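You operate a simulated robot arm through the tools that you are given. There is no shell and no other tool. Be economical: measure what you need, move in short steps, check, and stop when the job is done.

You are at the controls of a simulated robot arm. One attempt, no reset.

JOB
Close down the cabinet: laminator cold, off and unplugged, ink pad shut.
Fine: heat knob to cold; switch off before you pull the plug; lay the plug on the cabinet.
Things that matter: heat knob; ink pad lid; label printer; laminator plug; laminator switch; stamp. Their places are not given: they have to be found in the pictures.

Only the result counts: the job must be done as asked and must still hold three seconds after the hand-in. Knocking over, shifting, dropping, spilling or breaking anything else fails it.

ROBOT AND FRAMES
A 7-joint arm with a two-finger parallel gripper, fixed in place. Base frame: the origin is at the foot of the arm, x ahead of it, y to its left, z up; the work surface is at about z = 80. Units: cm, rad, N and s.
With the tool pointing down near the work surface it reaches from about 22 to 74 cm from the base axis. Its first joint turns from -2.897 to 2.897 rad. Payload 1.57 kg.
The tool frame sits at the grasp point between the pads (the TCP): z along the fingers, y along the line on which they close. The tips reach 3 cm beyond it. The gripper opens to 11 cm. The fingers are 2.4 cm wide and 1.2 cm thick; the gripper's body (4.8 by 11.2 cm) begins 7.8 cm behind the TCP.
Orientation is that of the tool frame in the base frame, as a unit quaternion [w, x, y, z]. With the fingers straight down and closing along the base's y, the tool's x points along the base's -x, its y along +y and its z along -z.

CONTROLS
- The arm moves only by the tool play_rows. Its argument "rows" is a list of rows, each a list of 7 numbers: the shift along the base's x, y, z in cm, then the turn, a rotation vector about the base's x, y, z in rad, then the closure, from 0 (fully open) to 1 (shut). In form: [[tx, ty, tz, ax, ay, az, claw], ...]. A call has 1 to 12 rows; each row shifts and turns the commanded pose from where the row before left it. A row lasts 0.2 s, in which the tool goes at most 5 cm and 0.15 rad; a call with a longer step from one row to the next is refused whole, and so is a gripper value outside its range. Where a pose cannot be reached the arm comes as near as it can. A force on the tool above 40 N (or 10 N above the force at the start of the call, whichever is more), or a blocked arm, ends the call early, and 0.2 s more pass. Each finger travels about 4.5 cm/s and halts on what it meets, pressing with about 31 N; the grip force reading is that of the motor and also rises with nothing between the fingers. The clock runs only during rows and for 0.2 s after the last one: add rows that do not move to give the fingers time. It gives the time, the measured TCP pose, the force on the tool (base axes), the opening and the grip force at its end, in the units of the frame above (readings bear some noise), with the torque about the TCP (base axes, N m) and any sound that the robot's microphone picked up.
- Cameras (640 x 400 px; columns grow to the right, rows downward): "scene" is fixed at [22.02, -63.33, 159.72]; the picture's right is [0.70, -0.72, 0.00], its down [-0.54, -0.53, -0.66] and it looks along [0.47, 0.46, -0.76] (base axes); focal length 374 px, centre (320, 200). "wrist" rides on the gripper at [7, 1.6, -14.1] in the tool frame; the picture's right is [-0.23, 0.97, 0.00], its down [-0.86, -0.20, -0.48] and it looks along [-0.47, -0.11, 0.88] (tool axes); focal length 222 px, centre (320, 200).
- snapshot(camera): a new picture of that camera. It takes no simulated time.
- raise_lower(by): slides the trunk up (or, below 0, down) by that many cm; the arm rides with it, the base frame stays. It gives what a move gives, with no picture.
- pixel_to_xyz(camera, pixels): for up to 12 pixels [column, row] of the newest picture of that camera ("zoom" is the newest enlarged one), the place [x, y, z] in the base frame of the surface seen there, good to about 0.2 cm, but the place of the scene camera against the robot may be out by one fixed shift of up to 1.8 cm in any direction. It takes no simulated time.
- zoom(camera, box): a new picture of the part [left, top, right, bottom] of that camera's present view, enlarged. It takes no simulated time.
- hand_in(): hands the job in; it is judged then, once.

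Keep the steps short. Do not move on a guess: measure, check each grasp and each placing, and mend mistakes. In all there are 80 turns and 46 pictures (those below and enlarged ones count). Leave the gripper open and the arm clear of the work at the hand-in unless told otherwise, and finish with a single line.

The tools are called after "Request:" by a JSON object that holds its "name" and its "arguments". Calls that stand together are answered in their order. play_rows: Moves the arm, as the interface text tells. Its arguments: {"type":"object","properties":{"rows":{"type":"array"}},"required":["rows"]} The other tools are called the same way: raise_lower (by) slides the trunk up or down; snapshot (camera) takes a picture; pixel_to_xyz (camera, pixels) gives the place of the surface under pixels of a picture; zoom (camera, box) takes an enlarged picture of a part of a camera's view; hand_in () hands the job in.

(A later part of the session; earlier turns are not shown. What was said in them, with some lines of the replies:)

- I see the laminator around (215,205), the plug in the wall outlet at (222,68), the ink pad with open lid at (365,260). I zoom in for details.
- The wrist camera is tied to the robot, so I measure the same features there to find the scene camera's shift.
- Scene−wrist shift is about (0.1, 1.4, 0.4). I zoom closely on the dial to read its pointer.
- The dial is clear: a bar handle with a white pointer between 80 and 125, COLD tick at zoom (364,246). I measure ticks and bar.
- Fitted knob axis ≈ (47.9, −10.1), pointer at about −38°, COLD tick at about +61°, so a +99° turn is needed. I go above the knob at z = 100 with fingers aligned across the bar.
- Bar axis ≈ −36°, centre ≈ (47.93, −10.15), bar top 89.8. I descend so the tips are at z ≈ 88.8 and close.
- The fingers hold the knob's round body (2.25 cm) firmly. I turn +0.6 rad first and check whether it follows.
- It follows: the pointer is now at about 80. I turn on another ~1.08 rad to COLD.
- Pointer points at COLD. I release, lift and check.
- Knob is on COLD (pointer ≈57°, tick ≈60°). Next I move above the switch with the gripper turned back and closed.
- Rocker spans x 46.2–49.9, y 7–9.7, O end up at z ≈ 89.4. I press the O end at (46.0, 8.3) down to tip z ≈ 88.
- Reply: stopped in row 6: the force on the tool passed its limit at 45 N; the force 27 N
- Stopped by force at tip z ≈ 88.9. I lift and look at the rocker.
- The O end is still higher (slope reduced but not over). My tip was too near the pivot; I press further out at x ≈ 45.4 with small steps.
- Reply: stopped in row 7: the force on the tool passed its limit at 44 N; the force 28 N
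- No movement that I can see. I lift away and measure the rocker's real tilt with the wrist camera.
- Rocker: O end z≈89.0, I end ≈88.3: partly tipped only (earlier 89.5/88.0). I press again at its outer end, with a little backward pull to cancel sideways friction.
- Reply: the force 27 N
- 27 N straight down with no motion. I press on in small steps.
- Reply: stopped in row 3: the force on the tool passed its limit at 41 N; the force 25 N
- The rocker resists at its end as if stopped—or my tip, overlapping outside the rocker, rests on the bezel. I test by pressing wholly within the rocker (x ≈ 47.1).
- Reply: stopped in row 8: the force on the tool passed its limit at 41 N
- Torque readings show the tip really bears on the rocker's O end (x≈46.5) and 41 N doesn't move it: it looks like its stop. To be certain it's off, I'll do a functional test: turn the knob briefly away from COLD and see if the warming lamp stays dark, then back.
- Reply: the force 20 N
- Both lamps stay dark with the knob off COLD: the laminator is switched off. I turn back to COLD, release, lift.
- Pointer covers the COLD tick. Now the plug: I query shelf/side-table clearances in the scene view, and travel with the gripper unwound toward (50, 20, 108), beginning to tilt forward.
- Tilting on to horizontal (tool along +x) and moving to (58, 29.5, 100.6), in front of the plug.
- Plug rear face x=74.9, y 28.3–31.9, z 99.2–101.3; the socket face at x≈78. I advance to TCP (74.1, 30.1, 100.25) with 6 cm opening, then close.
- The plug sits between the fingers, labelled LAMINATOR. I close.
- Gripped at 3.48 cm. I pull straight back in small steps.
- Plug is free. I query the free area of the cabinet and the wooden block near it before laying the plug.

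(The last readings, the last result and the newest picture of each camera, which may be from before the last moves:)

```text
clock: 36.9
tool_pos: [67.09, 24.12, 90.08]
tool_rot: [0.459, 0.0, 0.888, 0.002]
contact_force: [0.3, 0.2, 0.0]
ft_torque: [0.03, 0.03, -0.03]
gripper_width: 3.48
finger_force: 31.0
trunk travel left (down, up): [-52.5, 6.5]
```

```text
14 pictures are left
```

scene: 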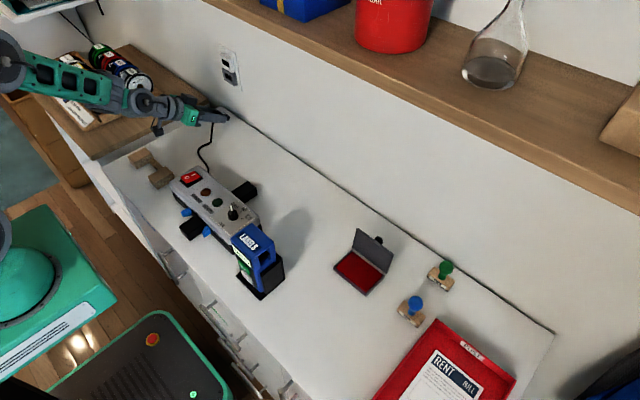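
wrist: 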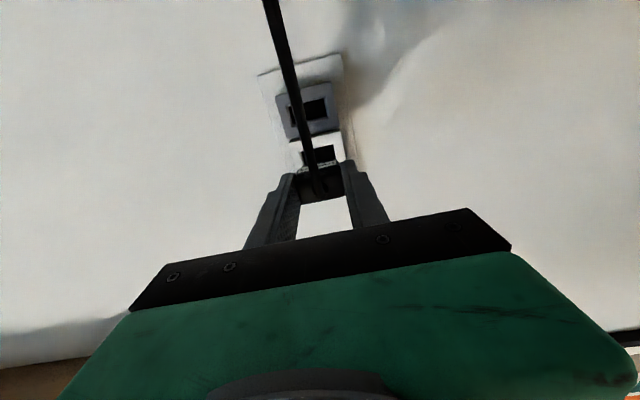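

Holding the plug, tool tilted ~35° below horizontal, over a free area. I lower near the cabinet.

Request:
{"name": "play_rows", "arguments": {"rows": [[0, 0, -2.5, 0, 0, 0, 0.9], [0, 0, -2.5, 0, 0, 0, 0.9], [0, 0, -1, 0, 0, 0, 0.9], [0, 0, 0, 0, 0, 0, 0.9]]}}

Request:
{"name": "zoom", "arguments": {"camera": "scene", "box": [160, 80, 272, 150]}}

```text
clock: 37.9
tool_pos: [67.07, 24.17, 84.05]
tool_rot: [0.459, -0.001, 0.888, 0.003]
contact_force: [-0.4, 0.4, 0.0]
ft_torque: [-0.01, 0.03, 0.0]
gripper_width: 3.5
finger_force: 31.3
trunk travel left (down, up): [-52.5, 6.5]
```

```text
5.71 times, centred on (216, 115) of scene
```

zoom: 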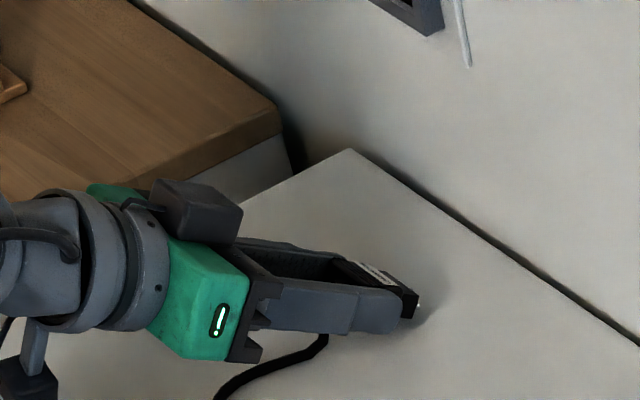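

Plug's front is just past the fingertips. I lower gently until it touches.

Request:
{"name": "play_rows", "arguments": {"rows": [[0, 0, -0.4, 0, 0, 0, 0.9], [0, 0, -0.3, 0, 0, 0, 0.9], [0, 0, -0.2, 0, 0, 0, 0.9], [0, 0, -0.15, 0, 0, 0, 0.9], [0, 0, 0, 0, 0, 0, 0.9]]}}

```text
clock: 39.1
tool_pos: [67.1, 24.11, 83.37]
tool_rot: [0.462, 0.0, 0.887, 0.003]
contact_force: [-1.0, 0.1, 9.6]
ft_torque: [-0.12, -0.29, 0.02]
gripper_width: 3.48
finger_force: 31.0
trunk travel left (down, up): [-52.5, 6.5]
```

Touching (≈10 N). I open the fingers and wait.

Request:
{"name": "play_rows", "arguments": {"rows": [[0, 0, 0, 0, 0, 0, 0.66], [0, 0, 0, 0, 0, 0, 0.6], [0, 0, 0, 0, 0, 0, 0.5], [0, 0, 0, 0, 0, 0, 0.45], [0, 0, 0, 0, 0, 0, 0.45]]}}

Request:
{"name": "zoom", "arguments": {"camera": "wrist", "box": [180, 40, 460, 215]}}

```text
clock: 40.3
tool_pos: [66.98, 24.07, 83.13]
tool_rot: [0.459, -0.001, 0.888, 0.002]
contact_force: [0.3, 1.0, 0.1]
ft_torque: [0.05, 0.0, -0.02]
gripper_width: 6.07
finger_force: 0.1
trunk travel left (down, up): [-52.5, 6.5]
```

```text
2.29 times, centred on (320, 128) of wrist
```

zoom: 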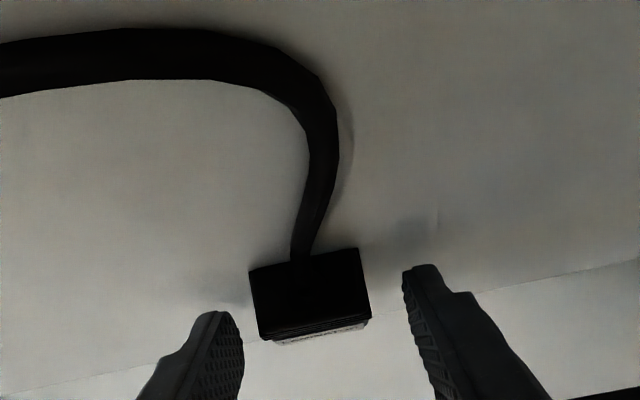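

Plug lies flat, cord free. I back off up and away.

Request:
{"name": "play_rows", "arguments": {"rows": [[-1, 0, 1, 0, 0, 0, 0.45], [-2, 0, 2.5, 0, 0, 0, 0.45], [-2, 0, 3.5, 0, 0, 0, 0.45], [-2, 0, 4, 0, 0.1, 0, 0.45], [-2, 0, 4, 0, 0.14, 0, 0.45], [-1, 0, 3, 0, 0.14, 0, 0.45], [0, -1, 1, 0, 0.14, 0, 0.45], [0, -1, 0, 0, 0.14, 0, 0.45], [0, -1, 0, 0, 0.14, 0, 0.45], [0, -1, 0, 0, 0.14, 0, 0.45], [0, 0, 0, 0, 0, 0, 0.45]]}}

Request:
{"name": "snapshot", "arguments": {"camera": "scene"}}

Request:
{"name": "pixel_to_xyz", "arguments": {"camera": "scene", "pixels": [[365, 250], [356, 232], [391, 248], [383, 264], [380, 239], [335, 266], [365, 292], [390, 260], [358, 254], [375, 236], [372, 280]]}}

```text
clock: 42.7
tool_pos: [57.09, 20.03, 102.12]
tool_rot: [0.007, 0.0, 1.0, 0.002]
contact_force: [0.3, -1.1, -0.3]
ft_torque: [-0.01, -0.02, 0.01]
gripper_width: 6.03
finger_force: 0.0
trunk travel left (down, up): [-52.5, 6.5]
```

```text
11 pictures are left
```

scene: 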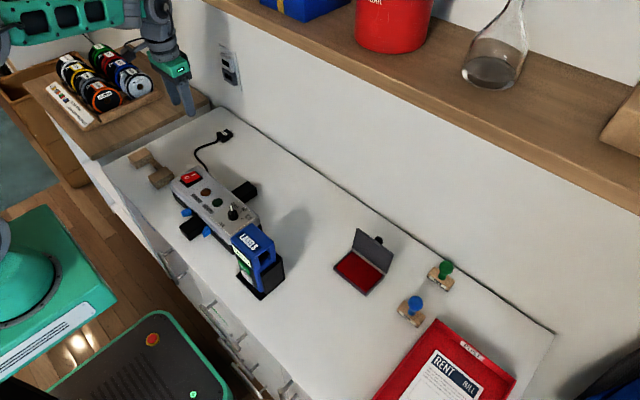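

```text
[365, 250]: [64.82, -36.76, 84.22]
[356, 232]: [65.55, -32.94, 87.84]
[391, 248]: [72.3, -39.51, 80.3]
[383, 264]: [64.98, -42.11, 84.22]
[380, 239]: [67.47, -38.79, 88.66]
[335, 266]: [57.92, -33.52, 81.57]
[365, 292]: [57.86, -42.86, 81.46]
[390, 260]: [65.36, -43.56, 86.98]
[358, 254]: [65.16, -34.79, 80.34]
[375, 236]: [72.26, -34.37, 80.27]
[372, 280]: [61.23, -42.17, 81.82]
```

The plug lies on the cabinet at px (224,133). Next the ink pad lid: hinge x≈64.5, lid standing up at y≈−34…−45, with a knob behind it. I move toward it at safe height.

Request:
{"name": "play_rows", "arguments": {"rows": [[-0.5, -4.75, 0, 0, 0, 0, 1], [-0.5, -4.75, 0, 0, 0, 0, 1], [-0.5, -4.75, 0, 0, 0, 0, 1], [-0.5, -4.75, 0, 0, 0, 0, 1], [-0.5, -4.75, 0, 0, 0, 0, 1], [-0.5, -4.75, 0, 0, 0, 0, 1], [-0.5, -4.75, 0, 0, 0, 0, 1], [-0.5, -4.75, 0, 0, 0, 0, 1], [-0.5, -4.75, 0, 0, 0, 0, 1], [-0.5, -4.75, 0, 0, 0, 0, 1], [0, -4.75, 0, 0, 0, 0, 1], [0, -4.75, 0, 0, 0, 0, 1]]}}

Request:
{"name": "snapshot", "arguments": {"camera": "wrist"}}

```text
clock: 45.3
tool_pos: [52.13, -37.04, 101.94]
tool_rot: [0.008, 0.001, 1.0, 0.003]
contact_force: [-0.5, -0.1, 0.6]
ft_torque: [0.02, 0.0, 0.02]
gripper_width: 0.0
finger_force: 21.4
trunk travel left (down, up): [-52.5, 6.5]
```

```text
10 pictures are left
```

wrist: 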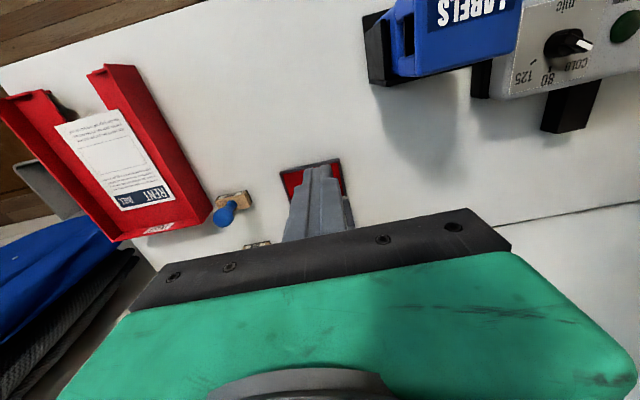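

Request:
{"name": "pixel_to_xyz", "arguments": {"camera": "scene", "pixels": [[358, 231], [362, 234], [385, 251], [391, 256], [354, 246], [384, 270], [378, 239], [381, 241], [375, 246], [366, 240], [372, 256], [392, 259]]}}

```text
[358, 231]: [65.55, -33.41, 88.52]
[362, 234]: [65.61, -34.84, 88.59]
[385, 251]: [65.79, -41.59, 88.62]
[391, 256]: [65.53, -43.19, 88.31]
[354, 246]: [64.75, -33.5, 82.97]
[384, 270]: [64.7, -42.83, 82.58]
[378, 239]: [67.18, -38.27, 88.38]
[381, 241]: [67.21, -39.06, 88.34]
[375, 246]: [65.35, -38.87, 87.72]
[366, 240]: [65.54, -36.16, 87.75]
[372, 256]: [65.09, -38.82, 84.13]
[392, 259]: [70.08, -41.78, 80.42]
```

Lid back face x≈66.2, top z≈88.2, y −34.8…−44.8; knob near y −40. I tilt the closed gripper 30° forward and bring it just behind the lid at y = −37, staying above it.

Request:
{"name": "play_rows", "arguments": {"rows": [[2, 0, -2, 0, -0.131, 0, 1], [2, 0, -2, 0, -0.131, 0, 1], [2, 0, -2, 0, -0.131, 0, 1], [2, 0, -2, 0, -0.131, 0, 1], [4, 0, 0, 0, 0, 0, 1], [4, 0, 0, 0, 0, 0, 1], [0.3, 0, 0, 0, 0, 0, 1], [0, 0, 0, 0, 0, 0, 1]]}}

Request:
{"name": "zoom", "arguments": {"camera": "scene", "box": [310, 180, 470, 300]}}

```text
clock: 47.1
tool_pos: [68.46, -36.96, 94.13]
tool_rot: [0.268, 0.0, 0.963, 0.002]
contact_force: [-1.1, 0.4, 0.0]
ft_torque: [0.02, -0.02, 0.01]
gripper_width: 0.0
finger_force: 21.4
trunk travel left (down, up): [-52.5, 6.5]
```

```text
3.33 times, centred on (390, 240) of scene
```

zoom: 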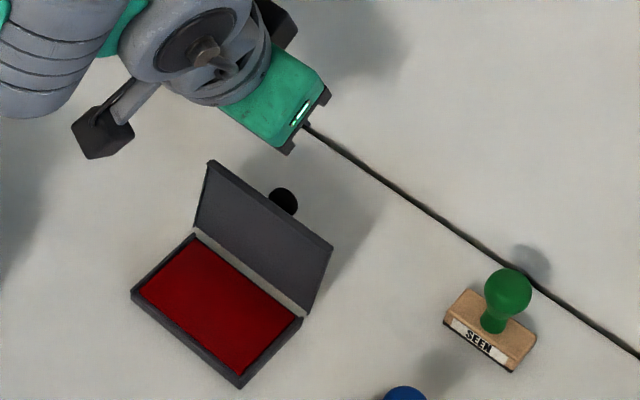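

Clear. I descend behind the lid to TCP z ≈ 88.7.

Request:
{"name": "play_rows", "arguments": {"rows": [[0, 0, -2, 0, 0, 0, 1], [0, 0, -1.7, 0, 0, 0, 1], [0, 0, -1.7, 0, 0, 0, 1], [0, 0, 0, 0, 0, 0, 1]]}}

Request:
{"name": "zoom", "arguments": {"camera": "scene", "box": [310, 180, 470, 300]}}

```text
clock: 48.1
tool_pos: [68.48, -36.93, 88.58]
tool_rot: [0.266, 0.0, 0.964, 0.002]
contact_force: [0.4, -0.3, -0.3]
ft_torque: [0.02, 0.0, 0.0]
gripper_width: 0.0
finger_force: 21.6
trunk travel left (down, up): [-52.5, 6.5]
```

```text
3.33 times, centred on (390, 240) of scene
```

zoom: 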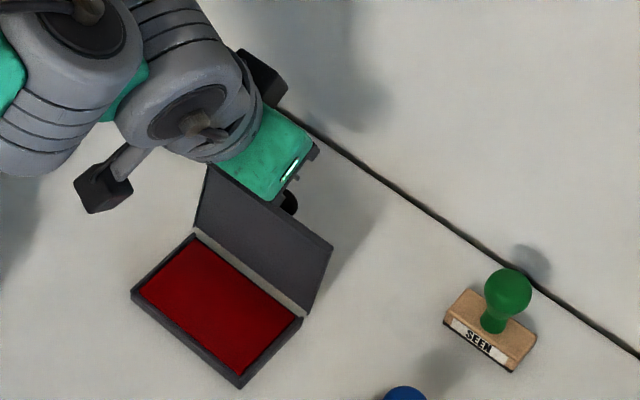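

Tip is behind the lid. I push it forward (−x) in small steps, watching force.

Request:
{"name": "play_rows", "arguments": {"rows": [[-0.8, 0, 0, 0, 0, 0, 1], [-0.8, 0, 0, 0, 0, 0, 1], [-0.8, 0, 0, 0, 0, 0, 1], [-0.8, 0, 0, 0, 0, 0, 1], [-0.8, 0, 0, 0, 0, 0, 1], [-0.8, 0, 0, 0, 0, 0, 1], [0, 0, 0, 0, 0, 0, 1]]}}

Request:
{"name": "zoom", "arguments": {"camera": "scene", "box": [310, 180, 470, 300]}}

```text
clock: 49.7
tool_pos: [63.51, -36.88, 88.71]
tool_rot: [0.267, 0.0, 0.964, 0.003]
contact_force: [-0.3, 0.2, 0.3]
ft_torque: [-0.01, -0.03, 0.0]
gripper_width: 0.0
finger_force: 21.1
trunk travel left (down, up): [-52.5, 6.5]
```

```text
3.33 times, centred on (390, 240) of scene
```

zoom: 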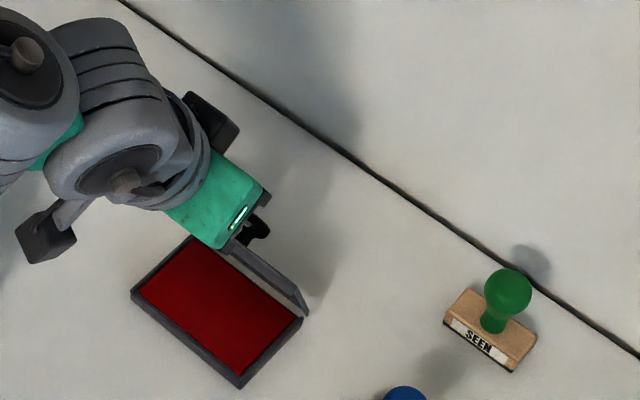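

Lid is swinging forward with negligible force. I continue.

Request:
{"name": "play_rows", "arguments": {"rows": [[-0.8, 0, 0, 0, 0, 0, 1], [-0.8, 0, 0, 0, 0, 0, 1], [-0.8, 0, 0, 0, 0, 0, 1], [-0.8, 0, -0.2, 0, 0, 0, 1], [-0.8, 0, -0.3, 0, 0, 0, 1], [-0.8, 0, -0.4, 0, 0, 0, 1], [0, 0, 0, 0, 0, 0, 1]]}}

Request:
{"name": "zoom", "arguments": {"camera": "scene", "box": [310, 180, 470, 300]}}

```text
clock: 51.3
tool_pos: [58.84, -36.91, 87.78]
tool_rot: [0.267, 0.0, 0.964, 0.003]
contact_force: [0.7, 0.3, -0.5]
ft_torque: [0.0, -0.03, -0.06]
gripper_width: 0.0
finger_force: 21.4
trunk travel left (down, up): [-52.5, 6.5]
```

```text
3.33 times, centred on (390, 240) of scene
```

zoom: 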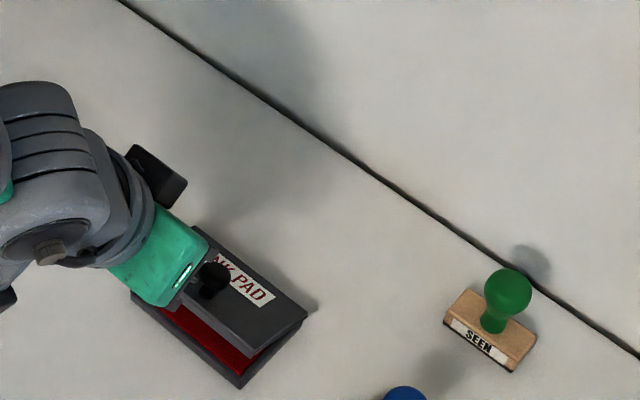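

"INK PAD" label visible; lid nearly down. I press it down.

Request:
{"name": "play_rows", "arguments": {"rows": [[0, 0, -0.6, 0, 0, 0, 1], [0, 0, -0.5, 0, 0, 0, 1], [0, 0, -0.4, 0, 0, 0, 1], [0, 0, -0.3, 0, 0, 0, 1], [0, 0, -0.2, 0, 0, 0, 1], [0, 0, 0, 0, 0, 0, 1]]}}

```text
clock: 52.7
tool_pos: [58.77, -36.91, 85.86]
tool_rot: [0.266, -0.001, 0.964, 0.002]
contact_force: [0.3, 0.6, -0.5]
ft_torque: [-0.02, 0.0, 0.01]
gripper_width: 0.02
finger_force: 20.8
trunk travel left (down, up): [-52.5, 6.5]
```

Request:
{"name": "play_rows", "arguments": {"rows": [[0, 0, -0.2, 0, 0, 0, 1], [0, 0, -0.2, 0, 0, 0, 1], [0, 0, -0.2, 0, 0, 0, 1], [0, 0, 0, 0, 0, 0, 1]]}}

Request:
{"name": "zoom", "arguments": {"camera": "scene", "box": [310, 180, 470, 300]}}

```text
clock: 53.7
tool_pos: [58.75, -36.96, 85.16]
tool_rot: [0.266, 0.0, 0.964, 0.003]
contact_force: [1.0, -0.2, 0.4]
ft_torque: [-0.01, -0.03, 0.0]
gripper_width: 0.0
finger_force: 21.4
trunk travel left (down, up): [-52.5, 6.5]
```

```text
3.33 times, centred on (390, 240) of scene
```

zoom: 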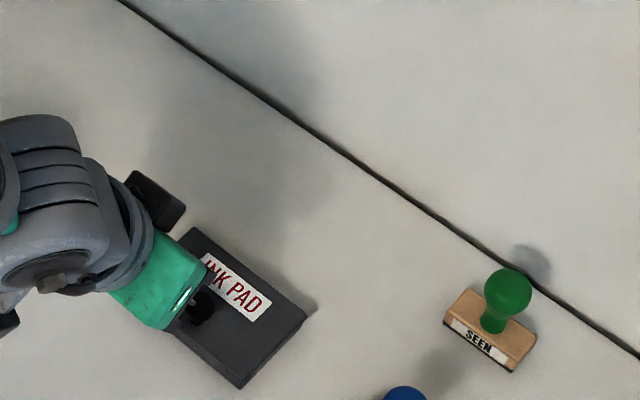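

It appears shut. One more gentle press to feel the lid seated.

Request:
{"name": "play_rows", "arguments": {"rows": [[0, 0, -0.15, 0, 0, 0, 1], [0, 0, -0.15, 0, 0, 0, 1], [0, 0, -0.1, 0, 0, 0, 1], [0, 0, 0, 0, 0, 0, 1]]}}

```text
clock: 54.7
tool_pos: [58.76, -36.98, 85.09]
tool_rot: [0.268, 0.0, 0.963, 0.0]
contact_force: [-0.9, 1.2, 13.3]
ft_torque: [0.06, -0.02, 0.0]
gripper_width: 0.0
finger_force: 21.2
trunk travel left (down, up): [-52.5, 6.5]
```

Seated (13 N). I lift away, straighten and open the gripper at height.

Request:
{"name": "play_rows", "arguments": {"rows": [[0, 0, 2, 0, 0, 0, 1], [-1, 0, 4, 0, 0, 0, 1], [-2, 0, 4, 0, 0.13, 0, 1], [-3, 0, 3.5, 0, 0.13, 0, 1], [-3, 0, 3.5, 0, 0.13, 0, 0.8], [-3, 0, 3.5, 0, 0.13, 0, 0.5], [-4, 1, 2, 0, 0, 0, 0.2], [-4, 1, 2, 0, 0, 0, 0], [-2, 1, 2, 0, 0, 0, 0], [0, 0, 0, 0, 0, 0, 0]]}}

Request:
{"name": "snapshot", "arguments": {"camera": "scene"}}

Request:
{"name": "zoom", "arguments": {"camera": "scene", "box": [160, 110, 280, 230]}}

```text
clock: 56.9
tool_pos: [36.62, -33.99, 111.24]
tool_rot: [0.01, 0.0, 1.0, 0.002]
contact_force: [-0.3, 0.1, -0.2]
ft_torque: [0.0, 0.0, 0.01]
gripper_width: 11.0
finger_force: 0.0
trunk travel left (down, up): [-52.5, 6.5]
```

```text
4 pictures are left
```

scene: 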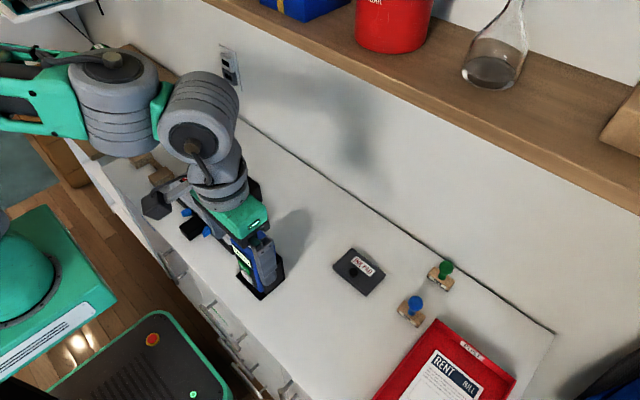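

```text
3.33 times, centred on (220, 170) of scene
```

zoom: 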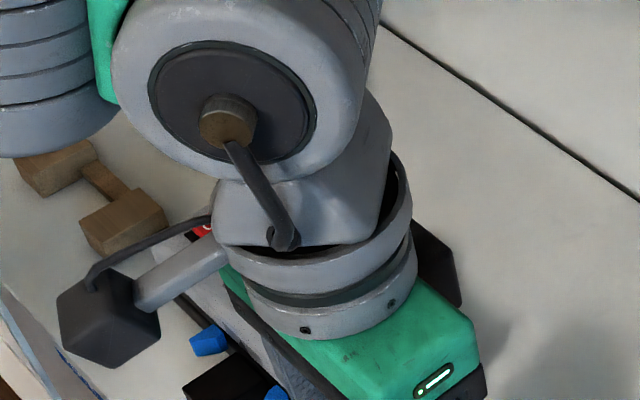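

Ink pad is shut. I return near the start pose for a last check of the switch, knob and plug.

Request:
{"name": "play_rows", "arguments": {"rows": [[0, 3.9, 1.8, 0, 0, 0, 0], [0, 3.9, 1.8, 0, 0, 0, 0], [0, 3.9, 1.8, 0, 0, 0, 0], [0, 3.9, 1.8, 0, 0, 0, 0], [0, 3.9, 1.8, 0, 0, 0, 0], [0, 3.9, 1.8, 0, 0, 0, 0], [0, 0, 0, 0, 0, 0, 0]]}}

Request:
{"name": "zoom", "arguments": {"camera": "scene", "box": [160, 115, 272, 235]}}

Request:
{"name": "pixel_to_xyz", "arguments": {"camera": "scene", "pixels": [[340, 266], [366, 288], [380, 272], [355, 252], [224, 133]]}}

```text
clock: 58.5
tool_pos: [36.69, -10.67, 122.22]
tool_rot: [0.01, 0.002, 1.0, 0.002]
contact_force: [1.2, -0.2, 0.1]
ft_torque: [0.0, -0.01, -0.01]
gripper_width: 11.0
finger_force: 0.1
trunk travel left (down, up): [-52.5, 6.5]
```

```text
3.33 times, centred on (216, 175) of scene
```

zoom: 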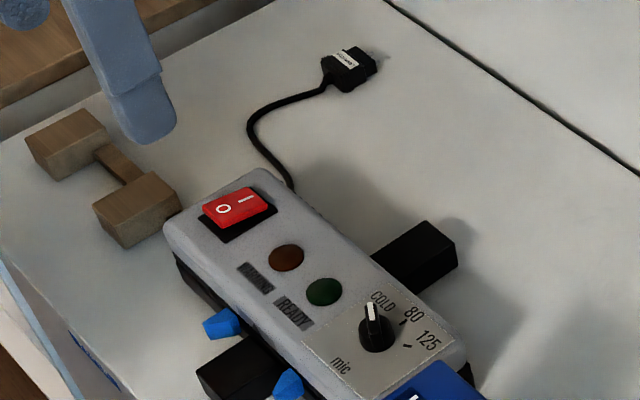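

```text
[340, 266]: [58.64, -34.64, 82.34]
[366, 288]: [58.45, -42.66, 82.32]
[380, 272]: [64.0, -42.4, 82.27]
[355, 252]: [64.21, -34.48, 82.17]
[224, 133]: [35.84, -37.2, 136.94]
```

Lid is flat (z 82.3 all round), knob on COLD, switch off, lamps dark, and the plug lies on the cabinet. I hand in.

Request:
{"name": "hand_in", "arguments": {}}

```text
The job is handed in.
```

The job is handed in: heat knob on COLD, laminator switched off and then unplugged, plug lying on the cabinet, ink pad shut, nothing else seen moved; the switch rocker stopped partway, so I judged it off because the lamps stayed dark when I briefly turned the knob up.
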